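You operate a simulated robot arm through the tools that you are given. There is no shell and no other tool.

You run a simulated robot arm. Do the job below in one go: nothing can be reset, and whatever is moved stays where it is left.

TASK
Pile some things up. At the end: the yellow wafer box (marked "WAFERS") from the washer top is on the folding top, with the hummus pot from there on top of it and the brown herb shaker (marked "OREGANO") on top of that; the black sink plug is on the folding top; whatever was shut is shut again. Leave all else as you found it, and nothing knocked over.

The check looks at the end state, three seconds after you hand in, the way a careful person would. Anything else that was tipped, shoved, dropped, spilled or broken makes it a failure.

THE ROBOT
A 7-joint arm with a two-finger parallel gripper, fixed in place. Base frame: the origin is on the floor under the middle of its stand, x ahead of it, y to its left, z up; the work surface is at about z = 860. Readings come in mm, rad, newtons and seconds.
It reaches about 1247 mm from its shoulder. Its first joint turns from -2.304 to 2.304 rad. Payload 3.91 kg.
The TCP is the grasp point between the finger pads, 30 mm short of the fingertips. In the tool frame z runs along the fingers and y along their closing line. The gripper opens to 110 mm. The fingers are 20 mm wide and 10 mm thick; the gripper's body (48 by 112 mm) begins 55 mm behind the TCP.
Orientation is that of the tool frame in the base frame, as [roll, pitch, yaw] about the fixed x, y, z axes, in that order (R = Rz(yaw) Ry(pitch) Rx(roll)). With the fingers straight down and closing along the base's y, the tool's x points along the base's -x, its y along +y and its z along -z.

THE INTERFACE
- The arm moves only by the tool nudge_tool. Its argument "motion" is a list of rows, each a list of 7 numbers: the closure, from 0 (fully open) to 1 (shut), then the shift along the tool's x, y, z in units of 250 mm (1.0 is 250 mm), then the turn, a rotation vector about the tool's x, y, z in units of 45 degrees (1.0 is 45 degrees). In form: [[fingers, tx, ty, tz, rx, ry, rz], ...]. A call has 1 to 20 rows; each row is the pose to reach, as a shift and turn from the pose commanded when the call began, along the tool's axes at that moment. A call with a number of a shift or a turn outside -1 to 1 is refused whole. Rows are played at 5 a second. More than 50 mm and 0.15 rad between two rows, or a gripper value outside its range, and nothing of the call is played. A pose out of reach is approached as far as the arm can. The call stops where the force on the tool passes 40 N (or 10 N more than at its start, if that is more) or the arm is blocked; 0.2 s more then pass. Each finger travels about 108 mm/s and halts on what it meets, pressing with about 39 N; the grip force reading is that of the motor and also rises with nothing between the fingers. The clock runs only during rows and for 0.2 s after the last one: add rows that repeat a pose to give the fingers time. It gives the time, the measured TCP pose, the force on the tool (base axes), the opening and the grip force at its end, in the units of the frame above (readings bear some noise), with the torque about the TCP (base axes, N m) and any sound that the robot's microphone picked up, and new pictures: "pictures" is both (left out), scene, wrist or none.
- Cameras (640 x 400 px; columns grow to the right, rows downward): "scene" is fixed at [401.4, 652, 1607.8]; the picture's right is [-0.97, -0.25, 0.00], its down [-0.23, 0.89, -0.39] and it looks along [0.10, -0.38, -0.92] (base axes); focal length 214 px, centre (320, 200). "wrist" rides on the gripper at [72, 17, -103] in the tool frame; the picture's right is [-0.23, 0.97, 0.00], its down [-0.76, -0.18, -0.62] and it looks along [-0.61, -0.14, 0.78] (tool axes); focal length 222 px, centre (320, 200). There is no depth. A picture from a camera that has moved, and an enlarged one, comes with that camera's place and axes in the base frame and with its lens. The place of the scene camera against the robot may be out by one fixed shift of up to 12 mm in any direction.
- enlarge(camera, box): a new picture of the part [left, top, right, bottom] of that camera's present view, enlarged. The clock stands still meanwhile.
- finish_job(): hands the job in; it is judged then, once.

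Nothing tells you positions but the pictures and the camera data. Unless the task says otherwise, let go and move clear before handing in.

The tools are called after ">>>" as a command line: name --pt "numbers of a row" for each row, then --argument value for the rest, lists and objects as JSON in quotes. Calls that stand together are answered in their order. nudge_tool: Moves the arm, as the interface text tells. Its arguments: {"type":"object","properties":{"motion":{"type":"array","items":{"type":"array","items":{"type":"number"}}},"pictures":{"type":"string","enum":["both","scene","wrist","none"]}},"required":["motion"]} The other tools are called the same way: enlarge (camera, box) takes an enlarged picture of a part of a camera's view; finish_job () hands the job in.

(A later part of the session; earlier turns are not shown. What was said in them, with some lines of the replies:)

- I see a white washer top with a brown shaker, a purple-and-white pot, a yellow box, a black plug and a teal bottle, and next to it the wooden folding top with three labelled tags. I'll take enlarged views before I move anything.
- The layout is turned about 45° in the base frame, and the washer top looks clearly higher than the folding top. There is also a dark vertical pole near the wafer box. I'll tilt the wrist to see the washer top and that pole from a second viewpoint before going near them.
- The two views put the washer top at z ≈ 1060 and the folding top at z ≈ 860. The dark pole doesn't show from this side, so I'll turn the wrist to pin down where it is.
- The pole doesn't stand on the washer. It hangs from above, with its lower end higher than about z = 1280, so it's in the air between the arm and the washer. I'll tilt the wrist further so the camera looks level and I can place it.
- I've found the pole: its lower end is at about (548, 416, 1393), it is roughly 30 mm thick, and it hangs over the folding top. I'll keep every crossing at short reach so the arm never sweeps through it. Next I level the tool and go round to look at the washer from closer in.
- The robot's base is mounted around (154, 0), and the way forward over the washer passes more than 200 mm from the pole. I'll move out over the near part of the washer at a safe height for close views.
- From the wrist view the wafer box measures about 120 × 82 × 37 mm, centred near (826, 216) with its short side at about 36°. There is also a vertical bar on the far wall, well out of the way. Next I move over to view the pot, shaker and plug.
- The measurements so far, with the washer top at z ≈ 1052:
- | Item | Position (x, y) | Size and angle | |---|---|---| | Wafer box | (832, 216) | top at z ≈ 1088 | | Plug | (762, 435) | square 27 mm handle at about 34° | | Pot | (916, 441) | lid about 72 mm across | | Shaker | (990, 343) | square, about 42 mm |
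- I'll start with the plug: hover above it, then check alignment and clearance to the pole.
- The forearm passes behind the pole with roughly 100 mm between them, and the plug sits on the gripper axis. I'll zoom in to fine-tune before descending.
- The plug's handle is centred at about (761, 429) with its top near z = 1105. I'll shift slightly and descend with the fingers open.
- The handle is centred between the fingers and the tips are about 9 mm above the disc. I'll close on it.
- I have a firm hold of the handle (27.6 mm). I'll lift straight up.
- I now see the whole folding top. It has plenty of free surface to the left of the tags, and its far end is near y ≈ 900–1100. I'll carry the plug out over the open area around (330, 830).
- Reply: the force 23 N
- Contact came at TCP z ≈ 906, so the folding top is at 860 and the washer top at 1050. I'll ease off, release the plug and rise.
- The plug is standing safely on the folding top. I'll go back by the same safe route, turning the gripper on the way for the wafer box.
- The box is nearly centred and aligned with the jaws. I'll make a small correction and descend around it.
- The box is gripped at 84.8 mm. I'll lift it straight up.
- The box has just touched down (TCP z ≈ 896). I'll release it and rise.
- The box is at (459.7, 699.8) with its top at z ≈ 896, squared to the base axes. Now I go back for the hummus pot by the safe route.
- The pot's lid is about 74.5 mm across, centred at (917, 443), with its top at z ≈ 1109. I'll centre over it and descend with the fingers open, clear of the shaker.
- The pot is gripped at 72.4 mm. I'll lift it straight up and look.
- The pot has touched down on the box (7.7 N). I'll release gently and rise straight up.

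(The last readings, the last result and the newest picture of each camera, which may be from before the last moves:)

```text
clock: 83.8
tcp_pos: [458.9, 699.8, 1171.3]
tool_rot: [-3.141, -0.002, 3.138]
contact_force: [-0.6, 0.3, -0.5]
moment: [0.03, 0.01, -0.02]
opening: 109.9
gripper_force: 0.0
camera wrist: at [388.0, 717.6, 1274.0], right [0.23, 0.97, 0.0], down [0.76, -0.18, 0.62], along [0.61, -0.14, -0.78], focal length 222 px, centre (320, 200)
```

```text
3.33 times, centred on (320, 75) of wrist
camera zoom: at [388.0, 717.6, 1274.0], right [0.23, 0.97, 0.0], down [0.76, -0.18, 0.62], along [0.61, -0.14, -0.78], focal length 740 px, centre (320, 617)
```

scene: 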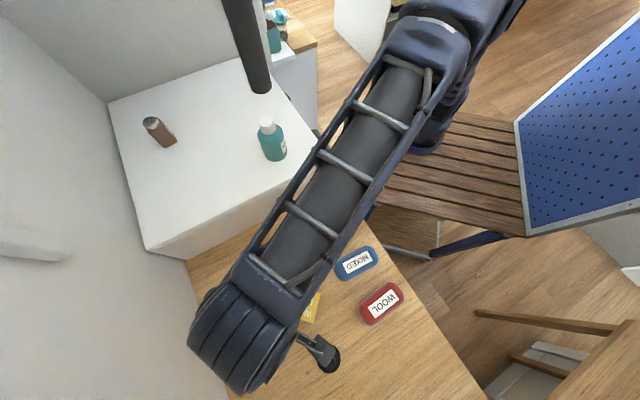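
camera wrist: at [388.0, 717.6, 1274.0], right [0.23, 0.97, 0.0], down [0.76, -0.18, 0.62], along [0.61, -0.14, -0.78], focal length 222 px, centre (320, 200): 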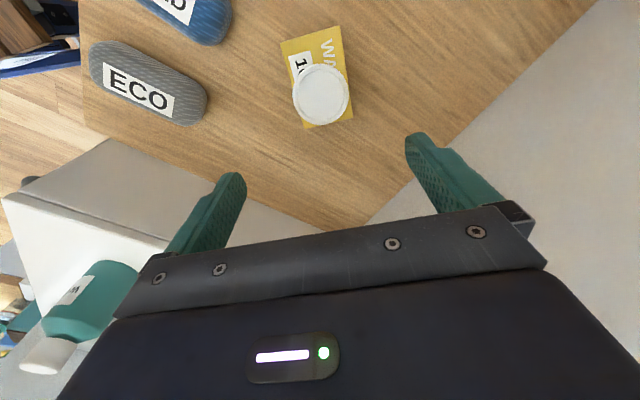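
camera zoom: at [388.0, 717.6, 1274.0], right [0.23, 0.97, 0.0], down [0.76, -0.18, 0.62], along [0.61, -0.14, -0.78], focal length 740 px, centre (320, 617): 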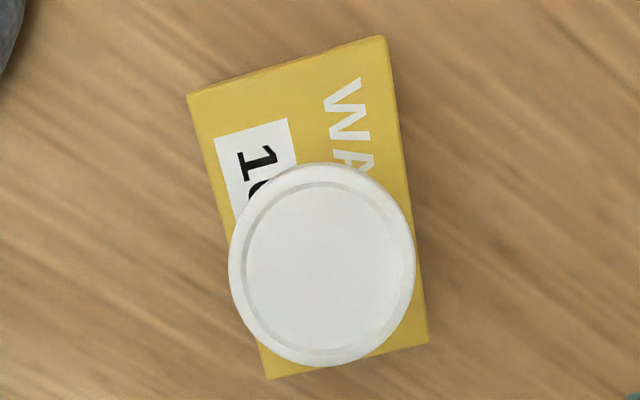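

The pot sits centred on the box, with the lid centre at about (460.5, 701) and its top at z ≈ 958. Now I go for the shaker by the same safe route.

>>> nudge_tool --pt "0 0.03 -0.04 -0.12 0 0 0" --pt "0 0.1 -0.13 -0.24 0 0 0" --pt "0 0.19 -0.245 -0.34 0 0 0" --pt "0 0.29 -0.375 -0.42 0 0 0" --pt "0 0.39 -0.505 -0.47 0 0 0" --pt "0 0.496 -0.64 -0.476 0 0 0" --pt "0 0.496 -0.64 -0.476 0 0 0" --pictures "scene"

>>> nudge_tool --pt "0 0 -0.16 0 0 0 0" --pt "0 0 -0.33 0 0 0 0" --pt "0 0 -0.5 0 0 0 0" --pt "0 0 -0.67 0 0 0 0" --pt "0 0 -0.84 0 0 0 0" --pt "0 -0.1 -0.97 0 0 0 0" --pt "0 -0.1 -0.97 0 0 0 0" --pictures "none"

>>> nudge_tool --pt "0 -0.084 -0.125 0 0 0 0.08" --pt "0 -0.168 -0.25 0 0 0 0.18" --pt "0 -0.252 -0.376 0 0 0 0.3" --pt "0 -0.43 -0.38 0 0 0 0.42" --pt "0 -0.61 -0.38 0 0 0 0.54" --pt "0 -0.79 -0.38 0 0 0 0.66" --pt "0 -0.972 -0.38 0 0 0 0.78" --pt "0 -0.972 -0.38 0 0 0 0.844" --pictures "scene"

```text
clock: 85.4
tcp_pos: [335.8, 540.9, 1289.4]
tool_rot: [3.142, -0.001, 3.138]
contact_force: [-1.1, 0.5, -0.1]
moment: [-0.03, 0.02, 0.0]
opening: 109.9
gripper_force: 0.0
```

scene: 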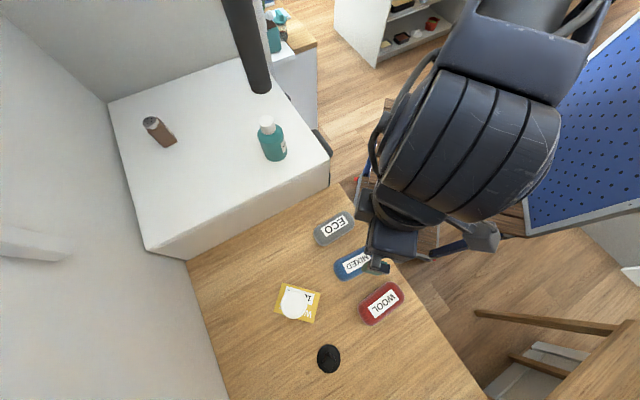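

```text
clock: 87.0
tcp_pos: [360.7, 298.0, 1290.9]
tool_rot: [3.14, 0.0, 3.14]
contact_force: [0.4, 1.3, -0.3]
moment: [-0.04, -0.03, 0.02]
opening: 110.1
gripper_force: 0.0
```

```text
clock: 88.8
tcp_pos: [601.7, 202.1, 1289.9]
tool_rot: [3.14, 0.001, 2.476]
contact_force: [0.2, -0.3, 0.1]
moment: [-0.01, 0.0, 0.06]
opening: 110.1
gripper_force: 0.1
```

scene: 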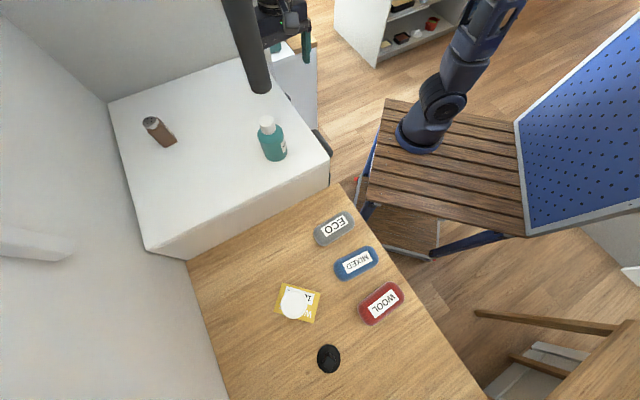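

>>> nudge_tool --pt "0 -0.07 0.13 0 0 0 0" --pt "0 -0.15 0.28 0 0 0 0" --pt "0 -0.23 0.44 0 0 0 0" --pt "0 -0.32 0.6 0 0 0 0" --pt "0 -0.406 0.766 0 0 0 0" --pt "0 -0.406 0.766 0 0 0 0" --pictures "none"

>>> nudge_tool --pt "0 -0.09 0.12 0.03 0 0 0" --pt "0 -0.18 0.24 0.06 0 0 0" --pt "0 -0.27 0.36 0.1 0 0 0" --pt "0 -0.36 0.48 0.13 0 0 0" --pt "0 -0.458 0.6 0.16 0 0 0" --pt "0 -0.458 0.6 0.16 0 0 0"

```text
clock: 90.2
tcp_pos: [800.8, 291.0, 1289.2]
tool_rot: [3.141, -0.002, 2.476]
contact_force: [0.0, 0.1, 0.6]
moment: [0.03, -0.05, 0.0]
opening: 110.1
gripper_force: 0.0
```

```text
clock: 91.6
tcp_pos: [983.3, 337.0, 1247.9]
tool_rot: [3.141, -0.001, 2.478]
contact_force: [-0.7, -0.4, 0.2]
moment: [-0.04, 0.01, 0.06]
opening: 109.9
gripper_force: 0.0
camera wrist: at [936.9, 395.7, 1351.4], right [0.78, 0.63, 0.0], down [0.49, -0.61, 0.62], along [0.39, -0.49, -0.78], focal length 222 px, centre (320, 200)
```

scene: 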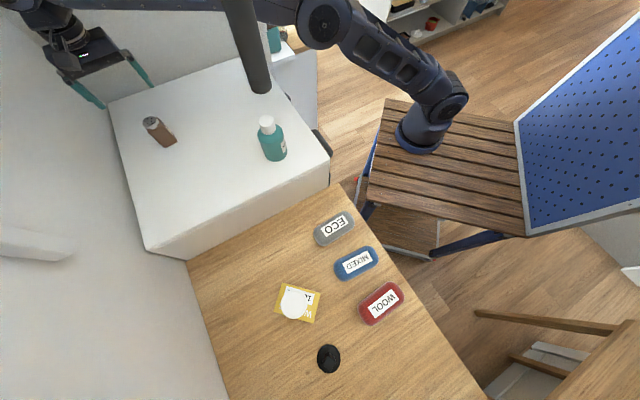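
wrist: 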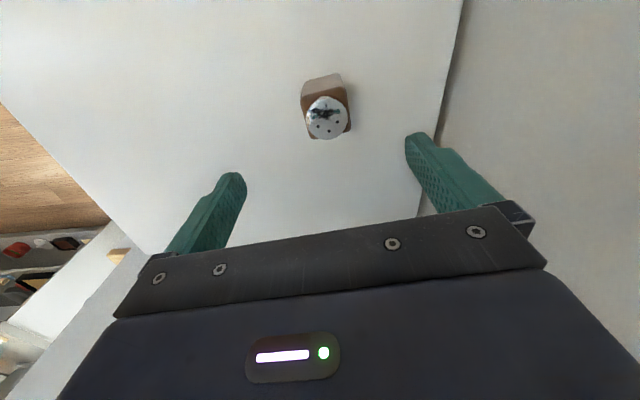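

>>> enlarge --camera "wrist" --box '[275, 60, 375, 150]'

```text
4.44 times, centred on (325, 105) of wrist
camera zoom: at [936.9, 395.7, 1351.4], right [0.78, 0.63, 0.0], down [0.49, -0.61, 0.62], along [0.39, -0.49, -0.78], focal length 987 px, centre (298, 622)
```

zoom: 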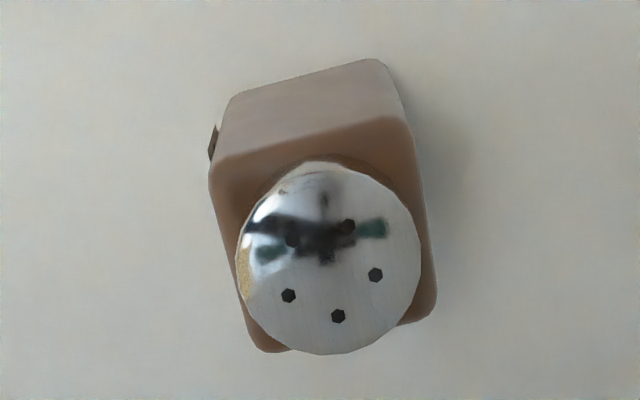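

The shaker is about 42 mm square and 90 mm tall, centred near (988, 343), with its faces aligned to the jaws. I'll shift and go part-way down for a finer centring check.

>>> nudge_tool --pt "0 -0.001 0.031 0.04 0 0 0" --pt "0 -0.001 0.031 0.14 0 0 0" --pt "0 -0.001 0.031 0.25 0 0 0" --pt "0 -0.001 0.031 0.34 0 0 0" --pt "0 -0.001 0.031 0.39 0 0 0" --pt "0 -0.001 0.031 0.39 0 0 0"

>>> enlarge --camera "wrist" --box '[240, 80, 420, 230]'

```text
clock: 93.0
tcp_pos: [987.2, 343.9, 1150.1]
tool_rot: [-3.141, -0.001, 2.478]
contact_force: [0.8, 1.0, 0.2]
moment: [0.03, 0.02, 0.02]
opening: 109.9
gripper_force: 0.0
camera wrist: at [942.0, 402.9, 1254.0], right [0.78, 0.63, 0.0], down [0.49, -0.61, 0.62], along [0.39, -0.49, -0.78], focal length 222 px, centre (320, 200)
```

scene: 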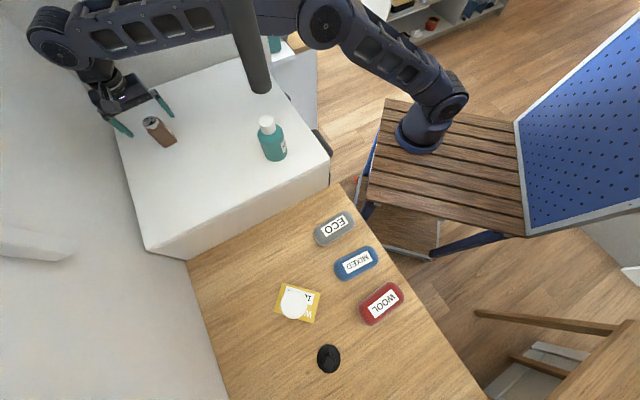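
wrist: 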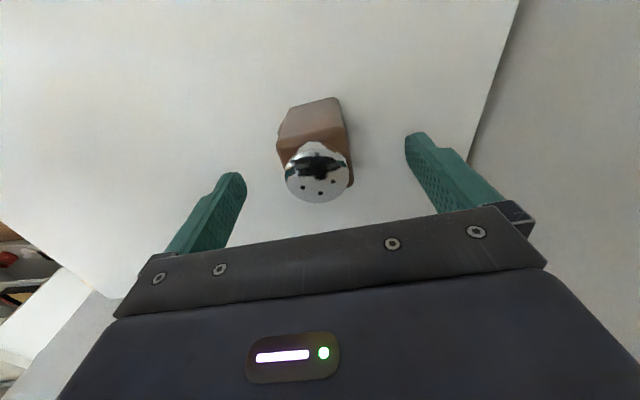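

```text
2.67 times, centred on (330, 155) of wrist
camera zoom: at [942.0, 402.9, 1254.0], right [0.78, 0.63, 0.0], down [0.49, -0.61, 0.62], along [0.39, -0.49, -0.78], focal length 592 px, centre (293, 320)
```

zoom: 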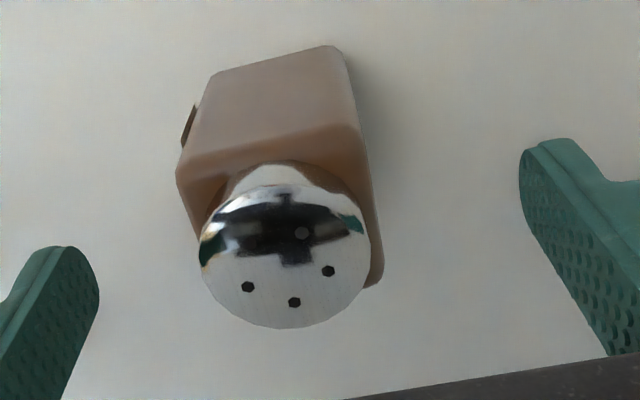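

>>> nudge_tool --pt "0 0 -0.007 0.02 0 0 0" --pt "0 0 -0.007 0.1 0 0 0" --pt "0 0 -0.007 0.16 0 0 0" --pt "0 0 -0.007 0.19 0 0 0" --pt "0 0 -0.007 0.19 0 0 0"

>>> enlarge --camera "wrist" --box '[220, 100, 440, 240]'

```text
clock: 94.2
tcp_pos: [986.9, 343.6, 1103.4]
tool_rot: [-3.141, -0.001, 2.477]
contact_force: [0.2, 0.1, -0.1]
moment: [0.01, 0.02, -0.02]
opening: 109.9
gripper_force: 0.1
camera wrist: at [940.6, 401.1, 1206.9], right [0.78, 0.63, 0.0], down [0.49, -0.61, 0.62], along [0.39, -0.49, -0.78], focal length 222 px, centre (320, 200)
```

scene: 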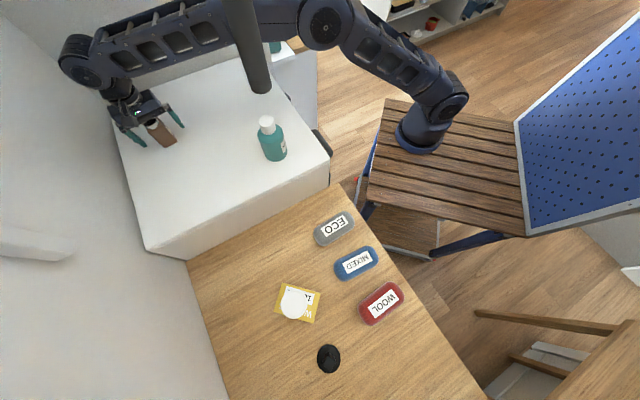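
wrist: 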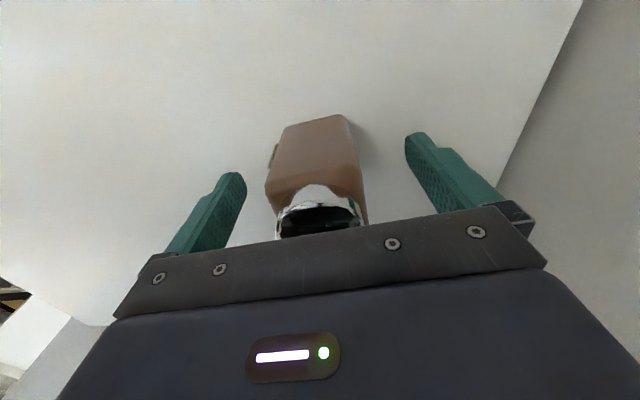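

```text
2.86 times, centred on (330, 170) of wrist
camera zoom: at [940.6, 401.1, 1206.9], right [0.78, 0.63, 0.0], down [0.49, -0.61, 0.62], along [0.39, -0.49, -0.78], focal length 635 px, centre (291, 286)
```

zoom: 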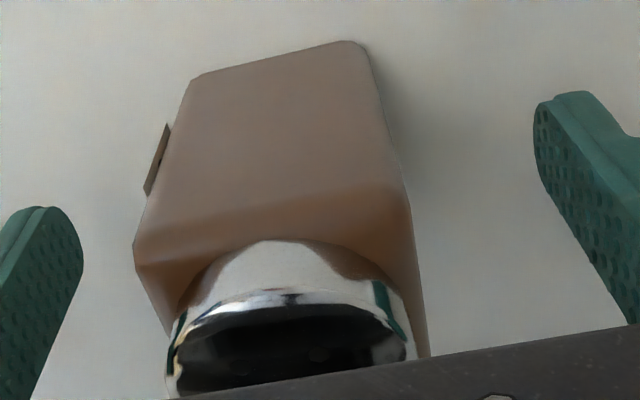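

The shaker's cap now sits exactly on the gripper axis. I'll close slowly on its body.

>>> nudge_tool --pt "0.2 0 0 0 0 0 0" --pt "0.4 0 0 0 0 0 0" --pt "0.5 0 0 0 0 0 0" --pt "0.55 0 0 0 0 0 0" --pt "0.58 0 0 0 0 0 0" --pt "0.61 0 0 0 0 0 0" --pt "0.65 0 0 0 0 0 0" --pt "0.8 0 0 0 0 0 0" --pt "1 0 0 0 0 0 0" --pt "1 0 0 0 0 0 0" --pictures "wrist"

```text
clock: 96.4
tcp_pos: [986.7, 342.0, 1104.2]
tool_rot: [3.141, -0.002, 2.477]
contact_force: [-0.7, -0.2, 0.5]
moment: [0.03, -0.02, 0.03]
opening: 45.7
gripper_force: 39.0
camera wrist: at [940.7, 401.0, 1207.1], right [0.78, 0.63, 0.0], down [0.49, -0.61, 0.62], along [0.39, -0.49, -0.78], focal length 222 px, centre (320, 200)
```

wrist: 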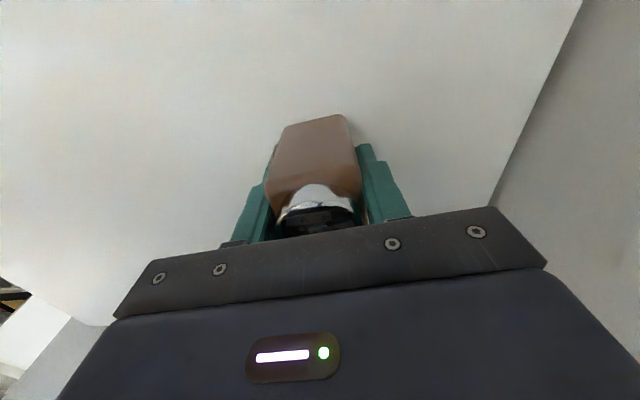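

>>> nudge_tool --pt "1 0 0 -0.03 0 0 0" --pt "1 0 0 -0.09 0 0 0" --pt "1 0 0 -0.2 0 0 0" --pt "1 0 0 -0.34 0 0 0" --pt "1 0 0 -0.48 0 0 0" --pt "1 0 0 -0.62 0 0 0" --pt "1 0 0 -0.74 0 0 0" --pt "1 0 0 -0.76 0 0 0" --pt "1 0 0 -0.76 0 0 0"

```text
clock: 98.4
tcp_pos: [983.1, 340.5, 1294.1]
tool_rot: [-3.141, 0.0, 2.478]
contact_force: [-0.2, -0.1, -0.6]
moment: [-0.02, -0.04, 0.0]
opening: 45.7
gripper_force: 39.3
out of reach, approached as far as the arm can: row 7, 8, 9
camera wrist: at [936.9, 398.1, 1397.7], right [0.78, 0.63, 0.0], down [0.49, -0.61, 0.62], along [0.39, -0.49, -0.78], focal length 222 px, centre (320, 200)
```

scene: 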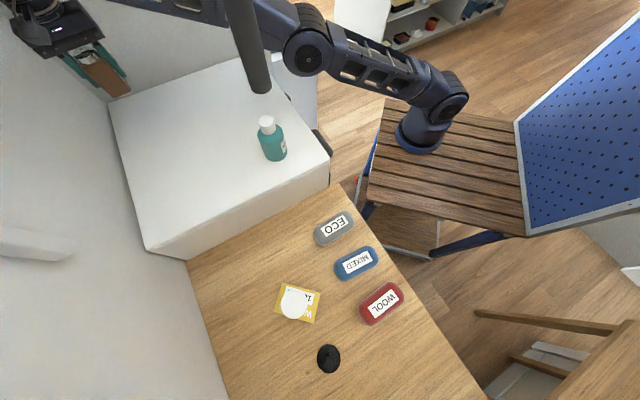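
wrist: 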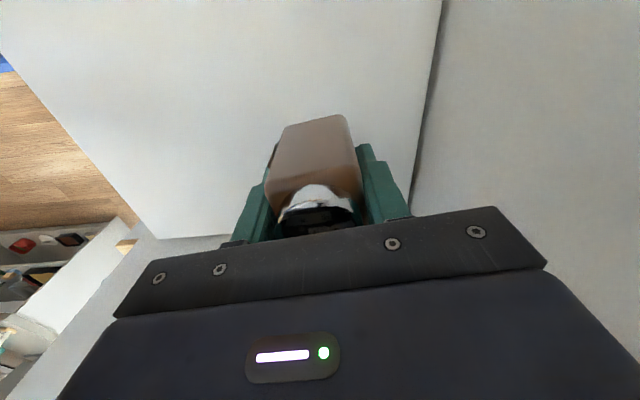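

>>> nudge_tool --pt "1 0.08 -0.11 0 0 0 0" --pt "1 0.17 -0.235 0 0 0 0" --pt "1 0.265 -0.365 0 0 0 0" --pt "1 0.36 -0.495 0 0 0 0" --pt "1 0.459 -0.628 0 0 0 0" --pt "1 0.459 -0.628 0 0 0 0" --pictures "scene"

```text
clock: 99.8
tcp_pos: [796.5, 286.4, 1294.7]
tool_rot: [3.141, -0.001, 2.477]
contact_force: [0.7, 0.0, -1.3]
moment: [0.05, 0.02, 0.0]
opening: 45.5
gripper_force: 39.4
```

scene: 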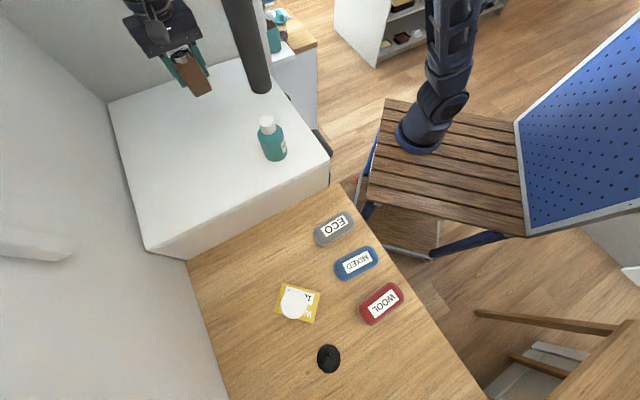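

>>> nudge_tool --pt "1 0.07 -0.12 0 0 0 0" --pt "1 0.15 -0.27 0 0 0 0" --pt "1 0.235 -0.425 0 0 0 0" --pt "1 0.325 -0.585 0 0 0 0" --pt "1 0.414 -0.747 0 0 0 0" --pt "1 0.414 -0.747 0 0 0 0" --pictures "none"

>>> nudge_tool --pt "1 0.11 -0.082 0 0 0 -0.1" --pt "1 0.25 -0.19 0 0 0 -0.2" --pt "1 0.39 -0.3 0 0 0 -0.32" --pt "1 0.54 -0.412 0 0 0 -0.44" --pt "1 0.68 -0.373 0 0 0 -0.56" --pt "1 0.82 -0.334 0 0 0 -0.68" --pt "1 0.962 -0.295 0 0 0 -0.8" --pt "1 0.962 -0.295 0 0 0 -0.84" --pictures "scene"

```text
clock: 101.2
tcp_pos: [599.8, 203.9, 1294.1]
tool_rot: [-3.139, -0.002, 2.477]
contact_force: [-0.1, -0.1, -1.7]
moment: [0.02, 0.02, 0.0]
opening: 45.7
gripper_force: 39.2
```

```text
clock: 103.0
tcp_pos: [364.0, 294.6, 1294.2]
tool_rot: [3.141, 0.0, 3.137]
contact_force: [-0.1, 0.2, -1.2]
moment: [0.0, -0.01, -0.01]
opening: 45.3
gripper_force: 38.4
```

scene: 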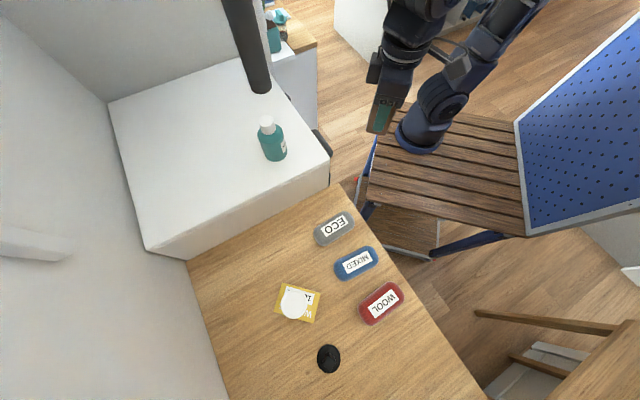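

>>> nudge_tool --pt "1 0.03 0.12 0 0 0 0" --pt "1 0.07 0.27 0 0 0 0" --pt "1 0.108 0.42 0 0 0 0" --pt "1 0.108 0.58 0 0 0 0" --pt "1 0.108 0.74 0 0 0 0" --pt "1 0.108 0.88 0 0 0 0" --pt "1 0.108 0.98 0 0 0 0" --pt "1 0.108 0.98 0 0 0 0" --pictures "none"

>>> nudge_tool --pt "1 -0.05 0.07 0 0 0 0" --pt "1 -0.14 0.18 0 0 0 0" --pt "1 -0.24 0.31 0.02 0 0 0" --pt "1 -0.34 0.44 0.08 0 0 0" --pt "1 -0.43 0.56 0.16 0 0 0" --pt "1 -0.49 0.63 0.26 0 0 0" --pt "1 -0.494 0.644 0.38 0 0 0" --pt "1 -0.494 0.644 0.46 0 0 0" --pt "1 -0.494 0.644 0.46 0 0 0"

```text
clock: 104.8
tcp_pos: [338.7, 540.5, 1294.1]
tool_rot: [-3.142, 0.0, 3.136]
contact_force: [1.1, 0.4, -1.0]
moment: [-0.02, 0.02, 0.0]
opening: 45.4
gripper_force: 39.2
```

```text
clock: 106.8
tcp_pos: [463.1, 700.0, 1179.3]
tool_rot: [3.141, -0.001, 3.136]
contact_force: [1.2, 0.2, -0.8]
moment: [-0.03, 0.0, 0.01]
opening: 45.5
gripper_force: 39.2
camera wrist: at [391.7, 717.7, 1281.9], right [0.23, 0.97, 0.0], down [0.76, -0.18, 0.62], along [0.61, -0.15, -0.78], focal length 222 px, centre (320, 200)
```

scene: 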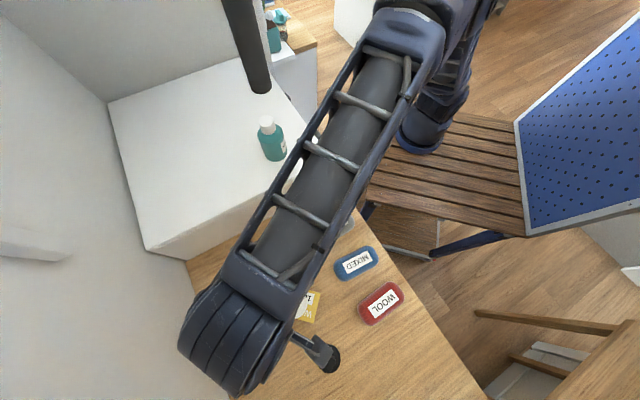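
wrist: 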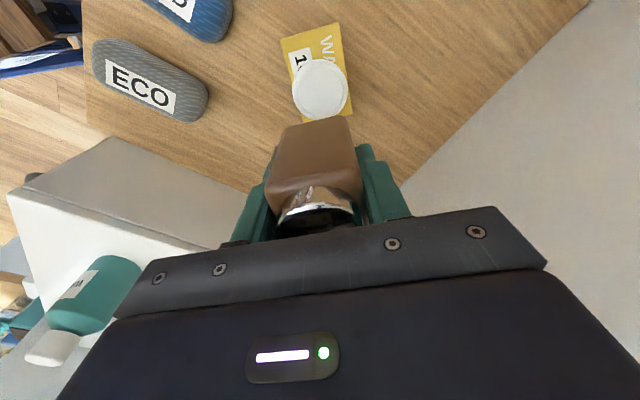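

>>> enlarge --camera "wrist" --box '[250, 10, 390, 150]'

```text
2.86 times, centred on (320, 80) of wrist
camera zoom: at [391.7, 717.7, 1281.9], right [0.23, 0.97, 0.0], down [0.76, -0.18, 0.62], along [0.61, -0.15, -0.78], focal length 635 px, centre (320, 543)
```

zoom: 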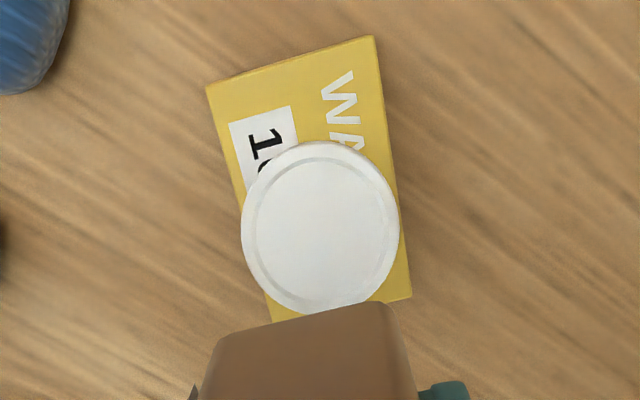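

The lid centre reads (460, 701), so the shaker needs to shift back about 4 mm. I'll correct that and come down close above the lid.

>>> nudge_tool --pt "1 0.018 0.0044 0.05 0 0 0" --pt "1 0.018 0.0044 0.18 0 0 0" --pt "1 0.018 0.0044 0.32 0 0 0" --pt "1 0.018 0.0044 0.44 0 0 0" --pt "1 0.018 0.0044 0.54 0 0 0" --pt "1 0.018 0.0044 0.6 0 0 0" --pt "1 0.018 0.0044 0.632 0 0 0" --pt "1 0.018 0.0044 0.632 0 0 0"

>>> enlarge --camera "wrist" --box '[220, 60, 420, 240]'

```text
clock: 108.6
tcp_pos: [458.1, 700.9, 1023.3]
tool_rot: [3.139, -0.002, 3.136]
contact_force: [-0.8, -1.4, 18.0]
moment: [-0.11, 0.02, 0.0]
opening: 45.3
gripper_force: 39.0
camera wrist: at [386.0, 719.3, 1126.1], right [0.23, 0.97, 0.0], down [0.76, -0.18, 0.62], along [0.61, -0.14, -0.78], focal length 222 px, centre (320, 200)
```

scene: 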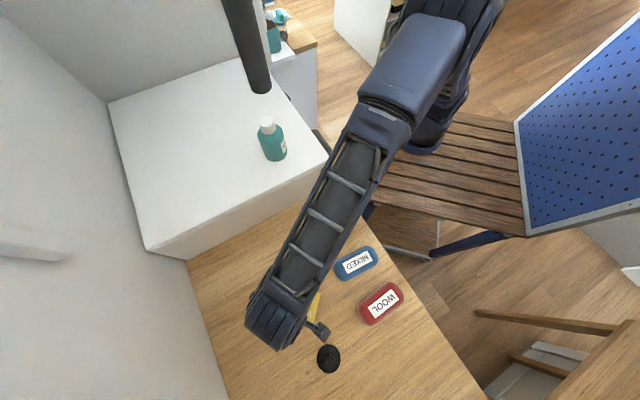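
wrist: 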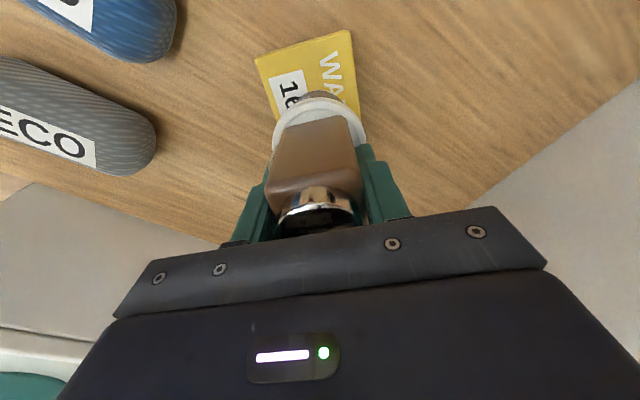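

```text
2.22 times, centred on (320, 150) of wrist
camera zoom: at [386.0, 719.3, 1126.1], right [0.23, 0.97, 0.0], down [0.76, -0.18, 0.62], along [0.61, -0.14, -0.78], focal length 494 px, centre (320, 311)
```

zoom: 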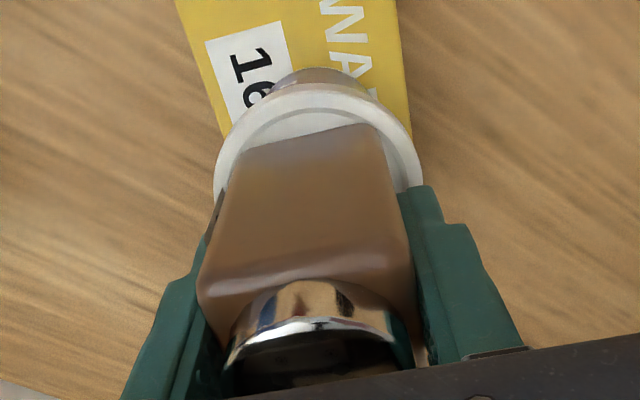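

Contact came a little higher than estimated (18 N at TCP z = 1023), so the lid top is near z = 969. That puts the shaker within 1–2 mm of the lid's centre. I'll ease off slightly before releasing.

>>> nudge_tool --pt "1 0 0 -0.004 0 0 0" --pt "1 0 0 -0.004 0 0 0" --pictures "wrist"

>>> enlarge --camera "wrist" --box '[250, 80, 390, 180]'

```text
clock: 109.2
tcp_pos: [457.7, 702.1, 1023.9]
tool_rot: [3.141, 0.0, 3.137]
contact_force: [-1.7, 2.9, 15.5]
moment: [0.13, 0.01, 0.01]
opening: 45.7
gripper_force: 38.7
camera wrist: at [386.3, 719.2, 1126.2], right [0.23, 0.97, 0.0], down [0.76, -0.18, 0.62], along [0.61, -0.14, -0.78], focal length 222 px, centre (320, 200)
```

wrist: 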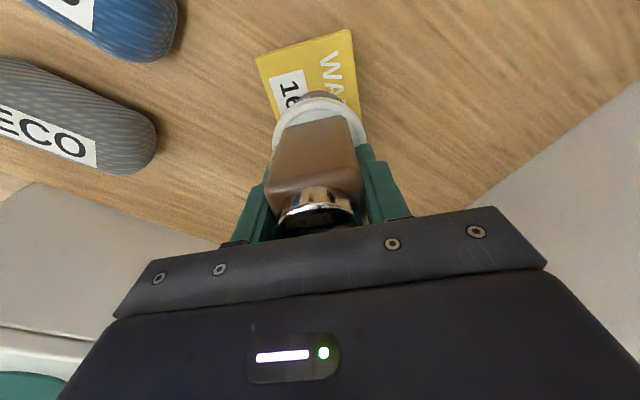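

```text
4.00 times, centred on (320, 130) of wrist
camera zoom: at [386.3, 719.2, 1126.2], right [0.23, 0.97, 0.0], down [0.76, -0.18, 0.62], along [0.61, -0.14, -0.78], focal length 888 px, centre (320, 480)
```

zoom: 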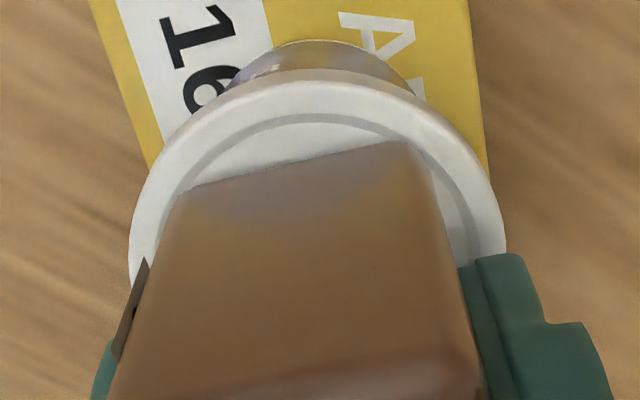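

>>> nudge_tool --pt "1 0 0 -0.004 0 0 0" --pt "1 0 0 -0.004 0 0 0" --pictures "none"

```text
clock: 109.8
tcp_pos: [458.0, 701.3, 1022.9]
tool_rot: [-3.141, 0.0, 3.137]
contact_force: [-0.5, 1.2, 8.5]
moment: [0.16, -0.03, 0.03]
opening: 45.5
gripper_force: 39.0
```

>>> nudge_tool --pt "0.58 0 0 0 0 0 0" --pt "0.56 0 0 0 0 0 0" --pt "0.53 0 0 0 0 0 0" --pt "0.48 0 0 0 0 0 0" --pt "0.4 0 0 0 0 0 0" --pt "0.25 0 0 0 0 0 0" --pt "0.1 0 0 0 0 0 0" --pt "0 0 0 0 0 0 0" --pt "0 0 0 0 0 0 0"

```text
clock: 111.8
tcp_pos: [458.2, 700.3, 1023.5]
tool_rot: [3.14, 0.0, 3.136]
contact_force: [0.2, 0.3, -0.5]
moment: [-0.02, -0.04, -0.02]
opening: 110.1
gripper_force: 0.1
camera wrist: at [386.6, 719.2, 1126.6], right [0.23, 0.97, 0.0], down [0.76, -0.18, 0.62], along [0.61, -0.15, -0.78], focal length 222 px, centre (320, 200)
```

scene: 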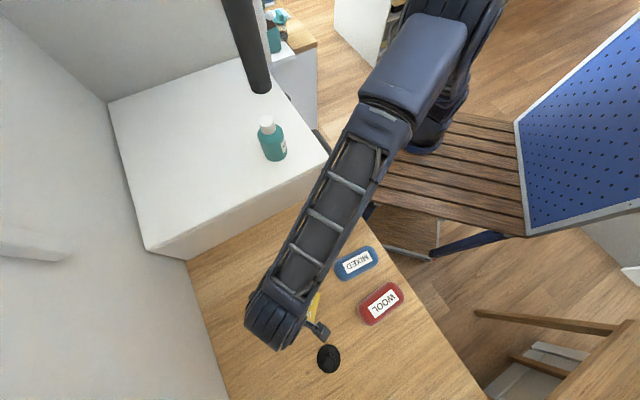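
wrist: 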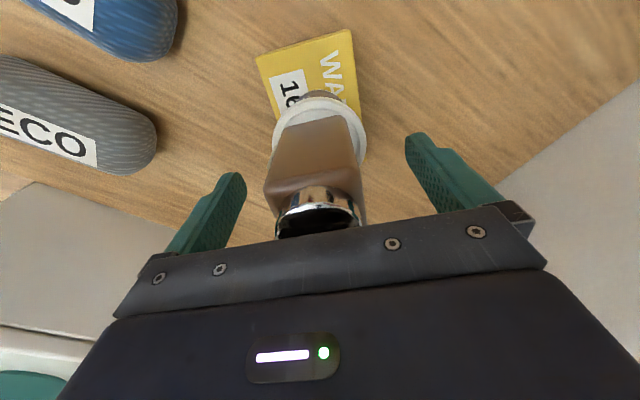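

The shaker stands on the pot on its own, upright and centred. I'll rise straight up until the fingers are well clear.

>>> nudge_tool --pt "0 0 0 -0.05 0 0 0" --pt "0 0 0 -0.13 0 0 0" --pt "0 0 0 -0.24 0 0 0" --pt "0 0 0 -0.38 0 0 0" --pt "0 0 0 -0.54 0 0 0" --pt "0 0 0 -0.7 0 0 0" --pt "0 0 0 -0.86 0 0 0" --pt "0 0 0 -0.96 0 0 0" --pt "0 0 0 -0.96 0 0 0"

```text
clock: 113.8
tcp_pos: [459.2, 701.9, 1263.7]
tool_rot: [3.14, -0.001, 3.136]
contact_force: [-0.9, 0.0, -0.2]
moment: [0.0, 0.0, 0.01]
opening: 110.0
gripper_force: 0.1
camera wrist: at [387.4, 719.5, 1366.3], right [0.23, 0.97, 0.0], down [0.76, -0.18, 0.62], along [0.61, -0.15, -0.78], focal length 222 px, centre (320, 200)
```

scene: 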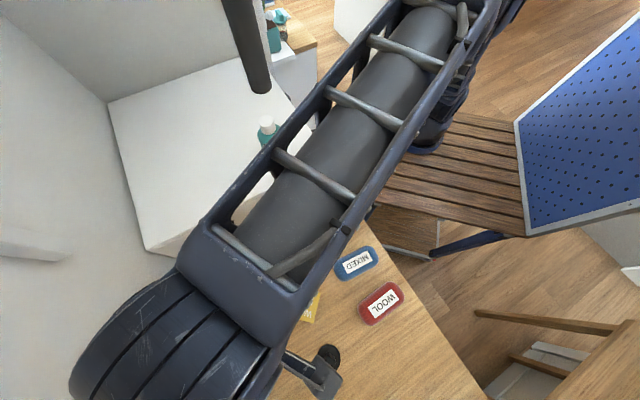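
wrist: 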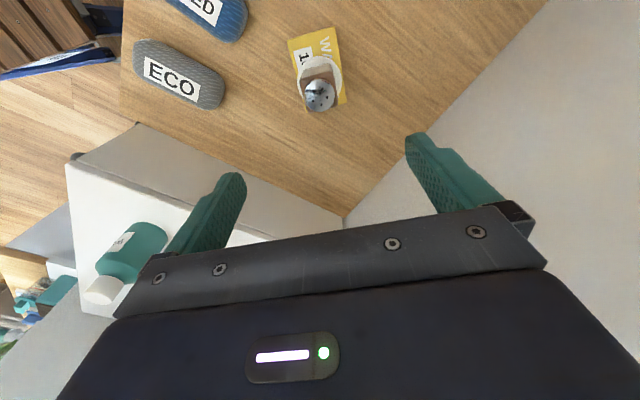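

The stack is standing. I'll retract to a clear position and inspect everything.

>>> nudge_tool --pt "0 0.05 -0.07 -0.03 0 0 0" --pt "0 0.14 -0.19 -0.06 0 0 0" --pt "0 0.24 -0.32 -0.09 0 0 0" --pt "0 0.34 -0.46 -0.1 0 0 0" --pt "0 0.44 -0.6 -0.1 0 0 0" --pt "0 0.48 -0.76 -0.1 0 0 0" --pt "0 0.48 -0.92 -0.1 0 0 0" --pt "0 0.48 -0.98 -0.1 0 0 0" --pictures "none"

>>> nudge_tool --pt "0 0 -0.15 0 0 0 0" --pt "0 0 -0.32 0 0 0 0" --pt "0 0 -0.5 0 0 0 0" --pt "0 0 -0.62 0 0 0 0" --pt "0 0 -0.62 0 0 0 0"

>>> enlarge --camera "scene" --box '[180, 170, 500, 370]'

>>> enlarge --camera "scene" --box '[260, 260, 360, 380]'

>>> enlarge --camera "scene" --box '[100, 50, 340, 200]'

```text
clock: 115.6
tcp_pos: [338.3, 457.1, 1287.5]
tool_rot: [-3.141, -0.002, 3.134]
contact_force: [0.0, 0.7, 0.4]
moment: [0.0, 0.04, -0.02]
opening: 110.0
gripper_force: 0.1
```

```text
clock: 116.8
tcp_pos: [336.1, 301.3, 1289.7]
tool_rot: [-3.141, -0.003, 3.137]
contact_force: [0.2, 0.1, 0.2]
moment: [0.02, 0.02, -0.01]
opening: 109.8
gripper_force: 0.0
camera wrist: at [264.3, 319.7, 1391.8], right [0.23, 0.97, 0.0], down [0.76, -0.18, 0.62], along [0.6, -0.15, -0.78], focal length 222 px, centre (320, 200)
```

scene: 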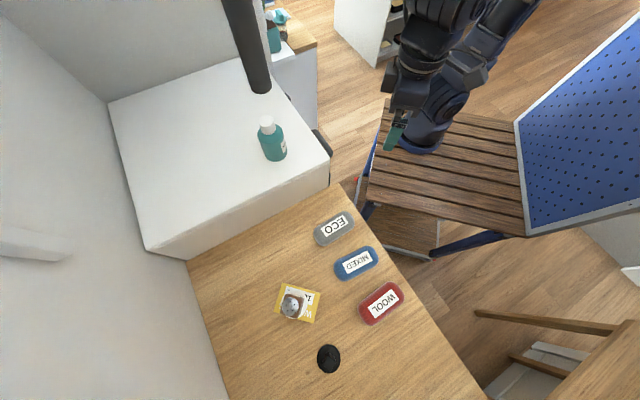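
wrist: 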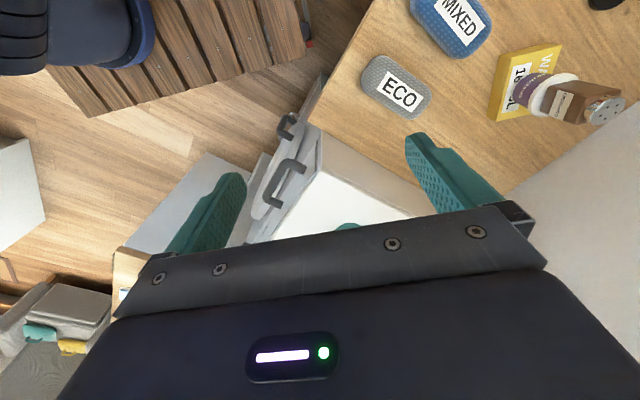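

```text
2.00 times, centred on (340, 270) of scene
camera zoom: at [401.4, 652.0, 1607.8], right [-0.97, -0.25, 0.0], down [-0.23, 0.89, -0.39], along [0.1, -0.38, -0.92], focal length 429 px, centre (280, 60)
```

zoom: 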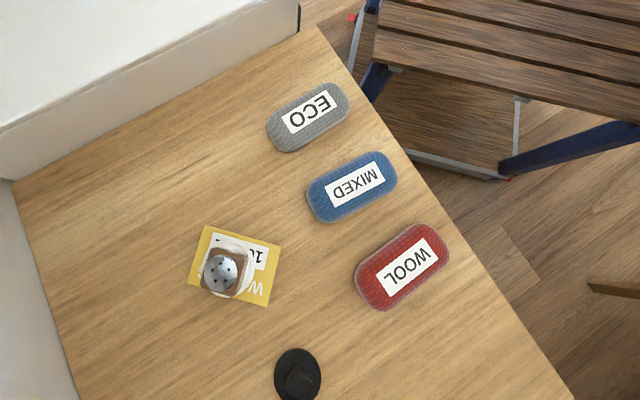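

```text
3.33 times, centred on (310, 320) of scene
camera zoom: at [401.4, 652.0, 1607.8], right [-0.97, -0.25, 0.0], down [-0.23, 0.89, -0.39], along [0.1, -0.38, -0.92], focal length 715 px, centre (353, -200)
```

zoom: 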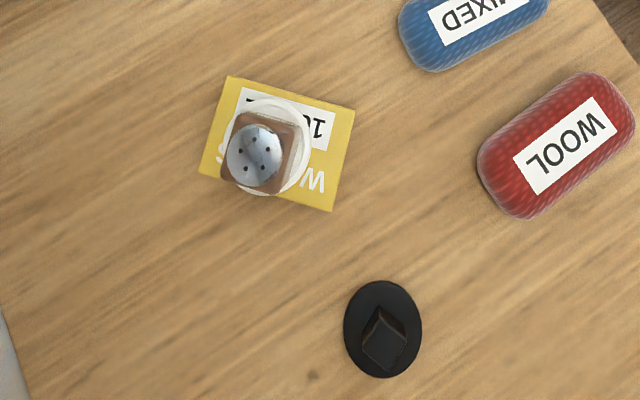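

```text
2.67 times, centred on (220, 125) of scene
camera zoom: at [401.4, 652.0, 1607.8], right [-0.97, -0.25, 0.0], down [-0.23, 0.89, -0.39], along [0.1, -0.38, -0.92], focal length 572 px, centre (587, 400)
```

zoom: 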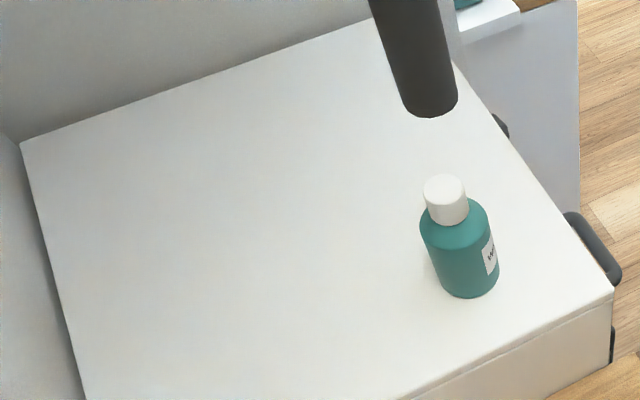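

>>> enlarge --camera "wrist" --box '[470, 30, 640, 135]'

```text
3.76 times, centred on (555, 82) of wrist
camera zoom: at [264.3, 319.7, 1391.8], right [0.23, 0.97, 0.0], down [0.76, -0.18, 0.62], along [0.6, -0.15, -0.78], focal length 836 px, centre (-565, 642)
```

zoom: 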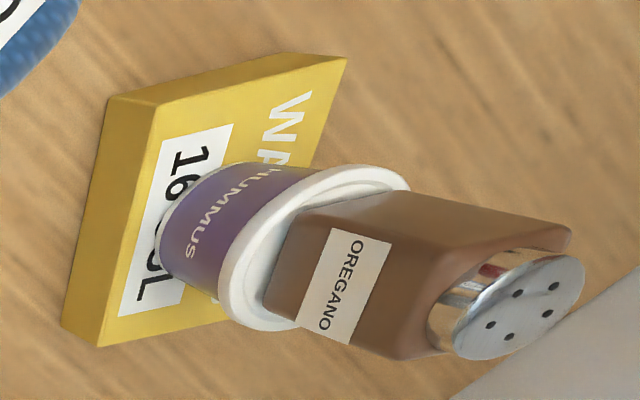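

The stack is upright and stable: wafer box, hummus pot, then oregano shaker. The plug stands on the folding top, the bottle and tags are where they were, and nothing was opened. The arm is clear, so I'm handing in.

>>> finish_job

```text
The job is handed in.
```

The pile is built and the job is handed in. My last pictures showed it standing upright.

- **Stack:** the yellow wafer box is on the folding top, with the hummus pot centred on it and the oregano shaker on top of the pot.
- **Sink plug:** it is standing on the folding top, clear of the stack and the ECO, MIXED and WOOL tags.
- **Everything else:** the teal bottle and the three tags look just as they did at the start. Nothing was knocked over. I opened nothing, so there was nothing to shut again.

The arm let go and moved well clear before I handed in.
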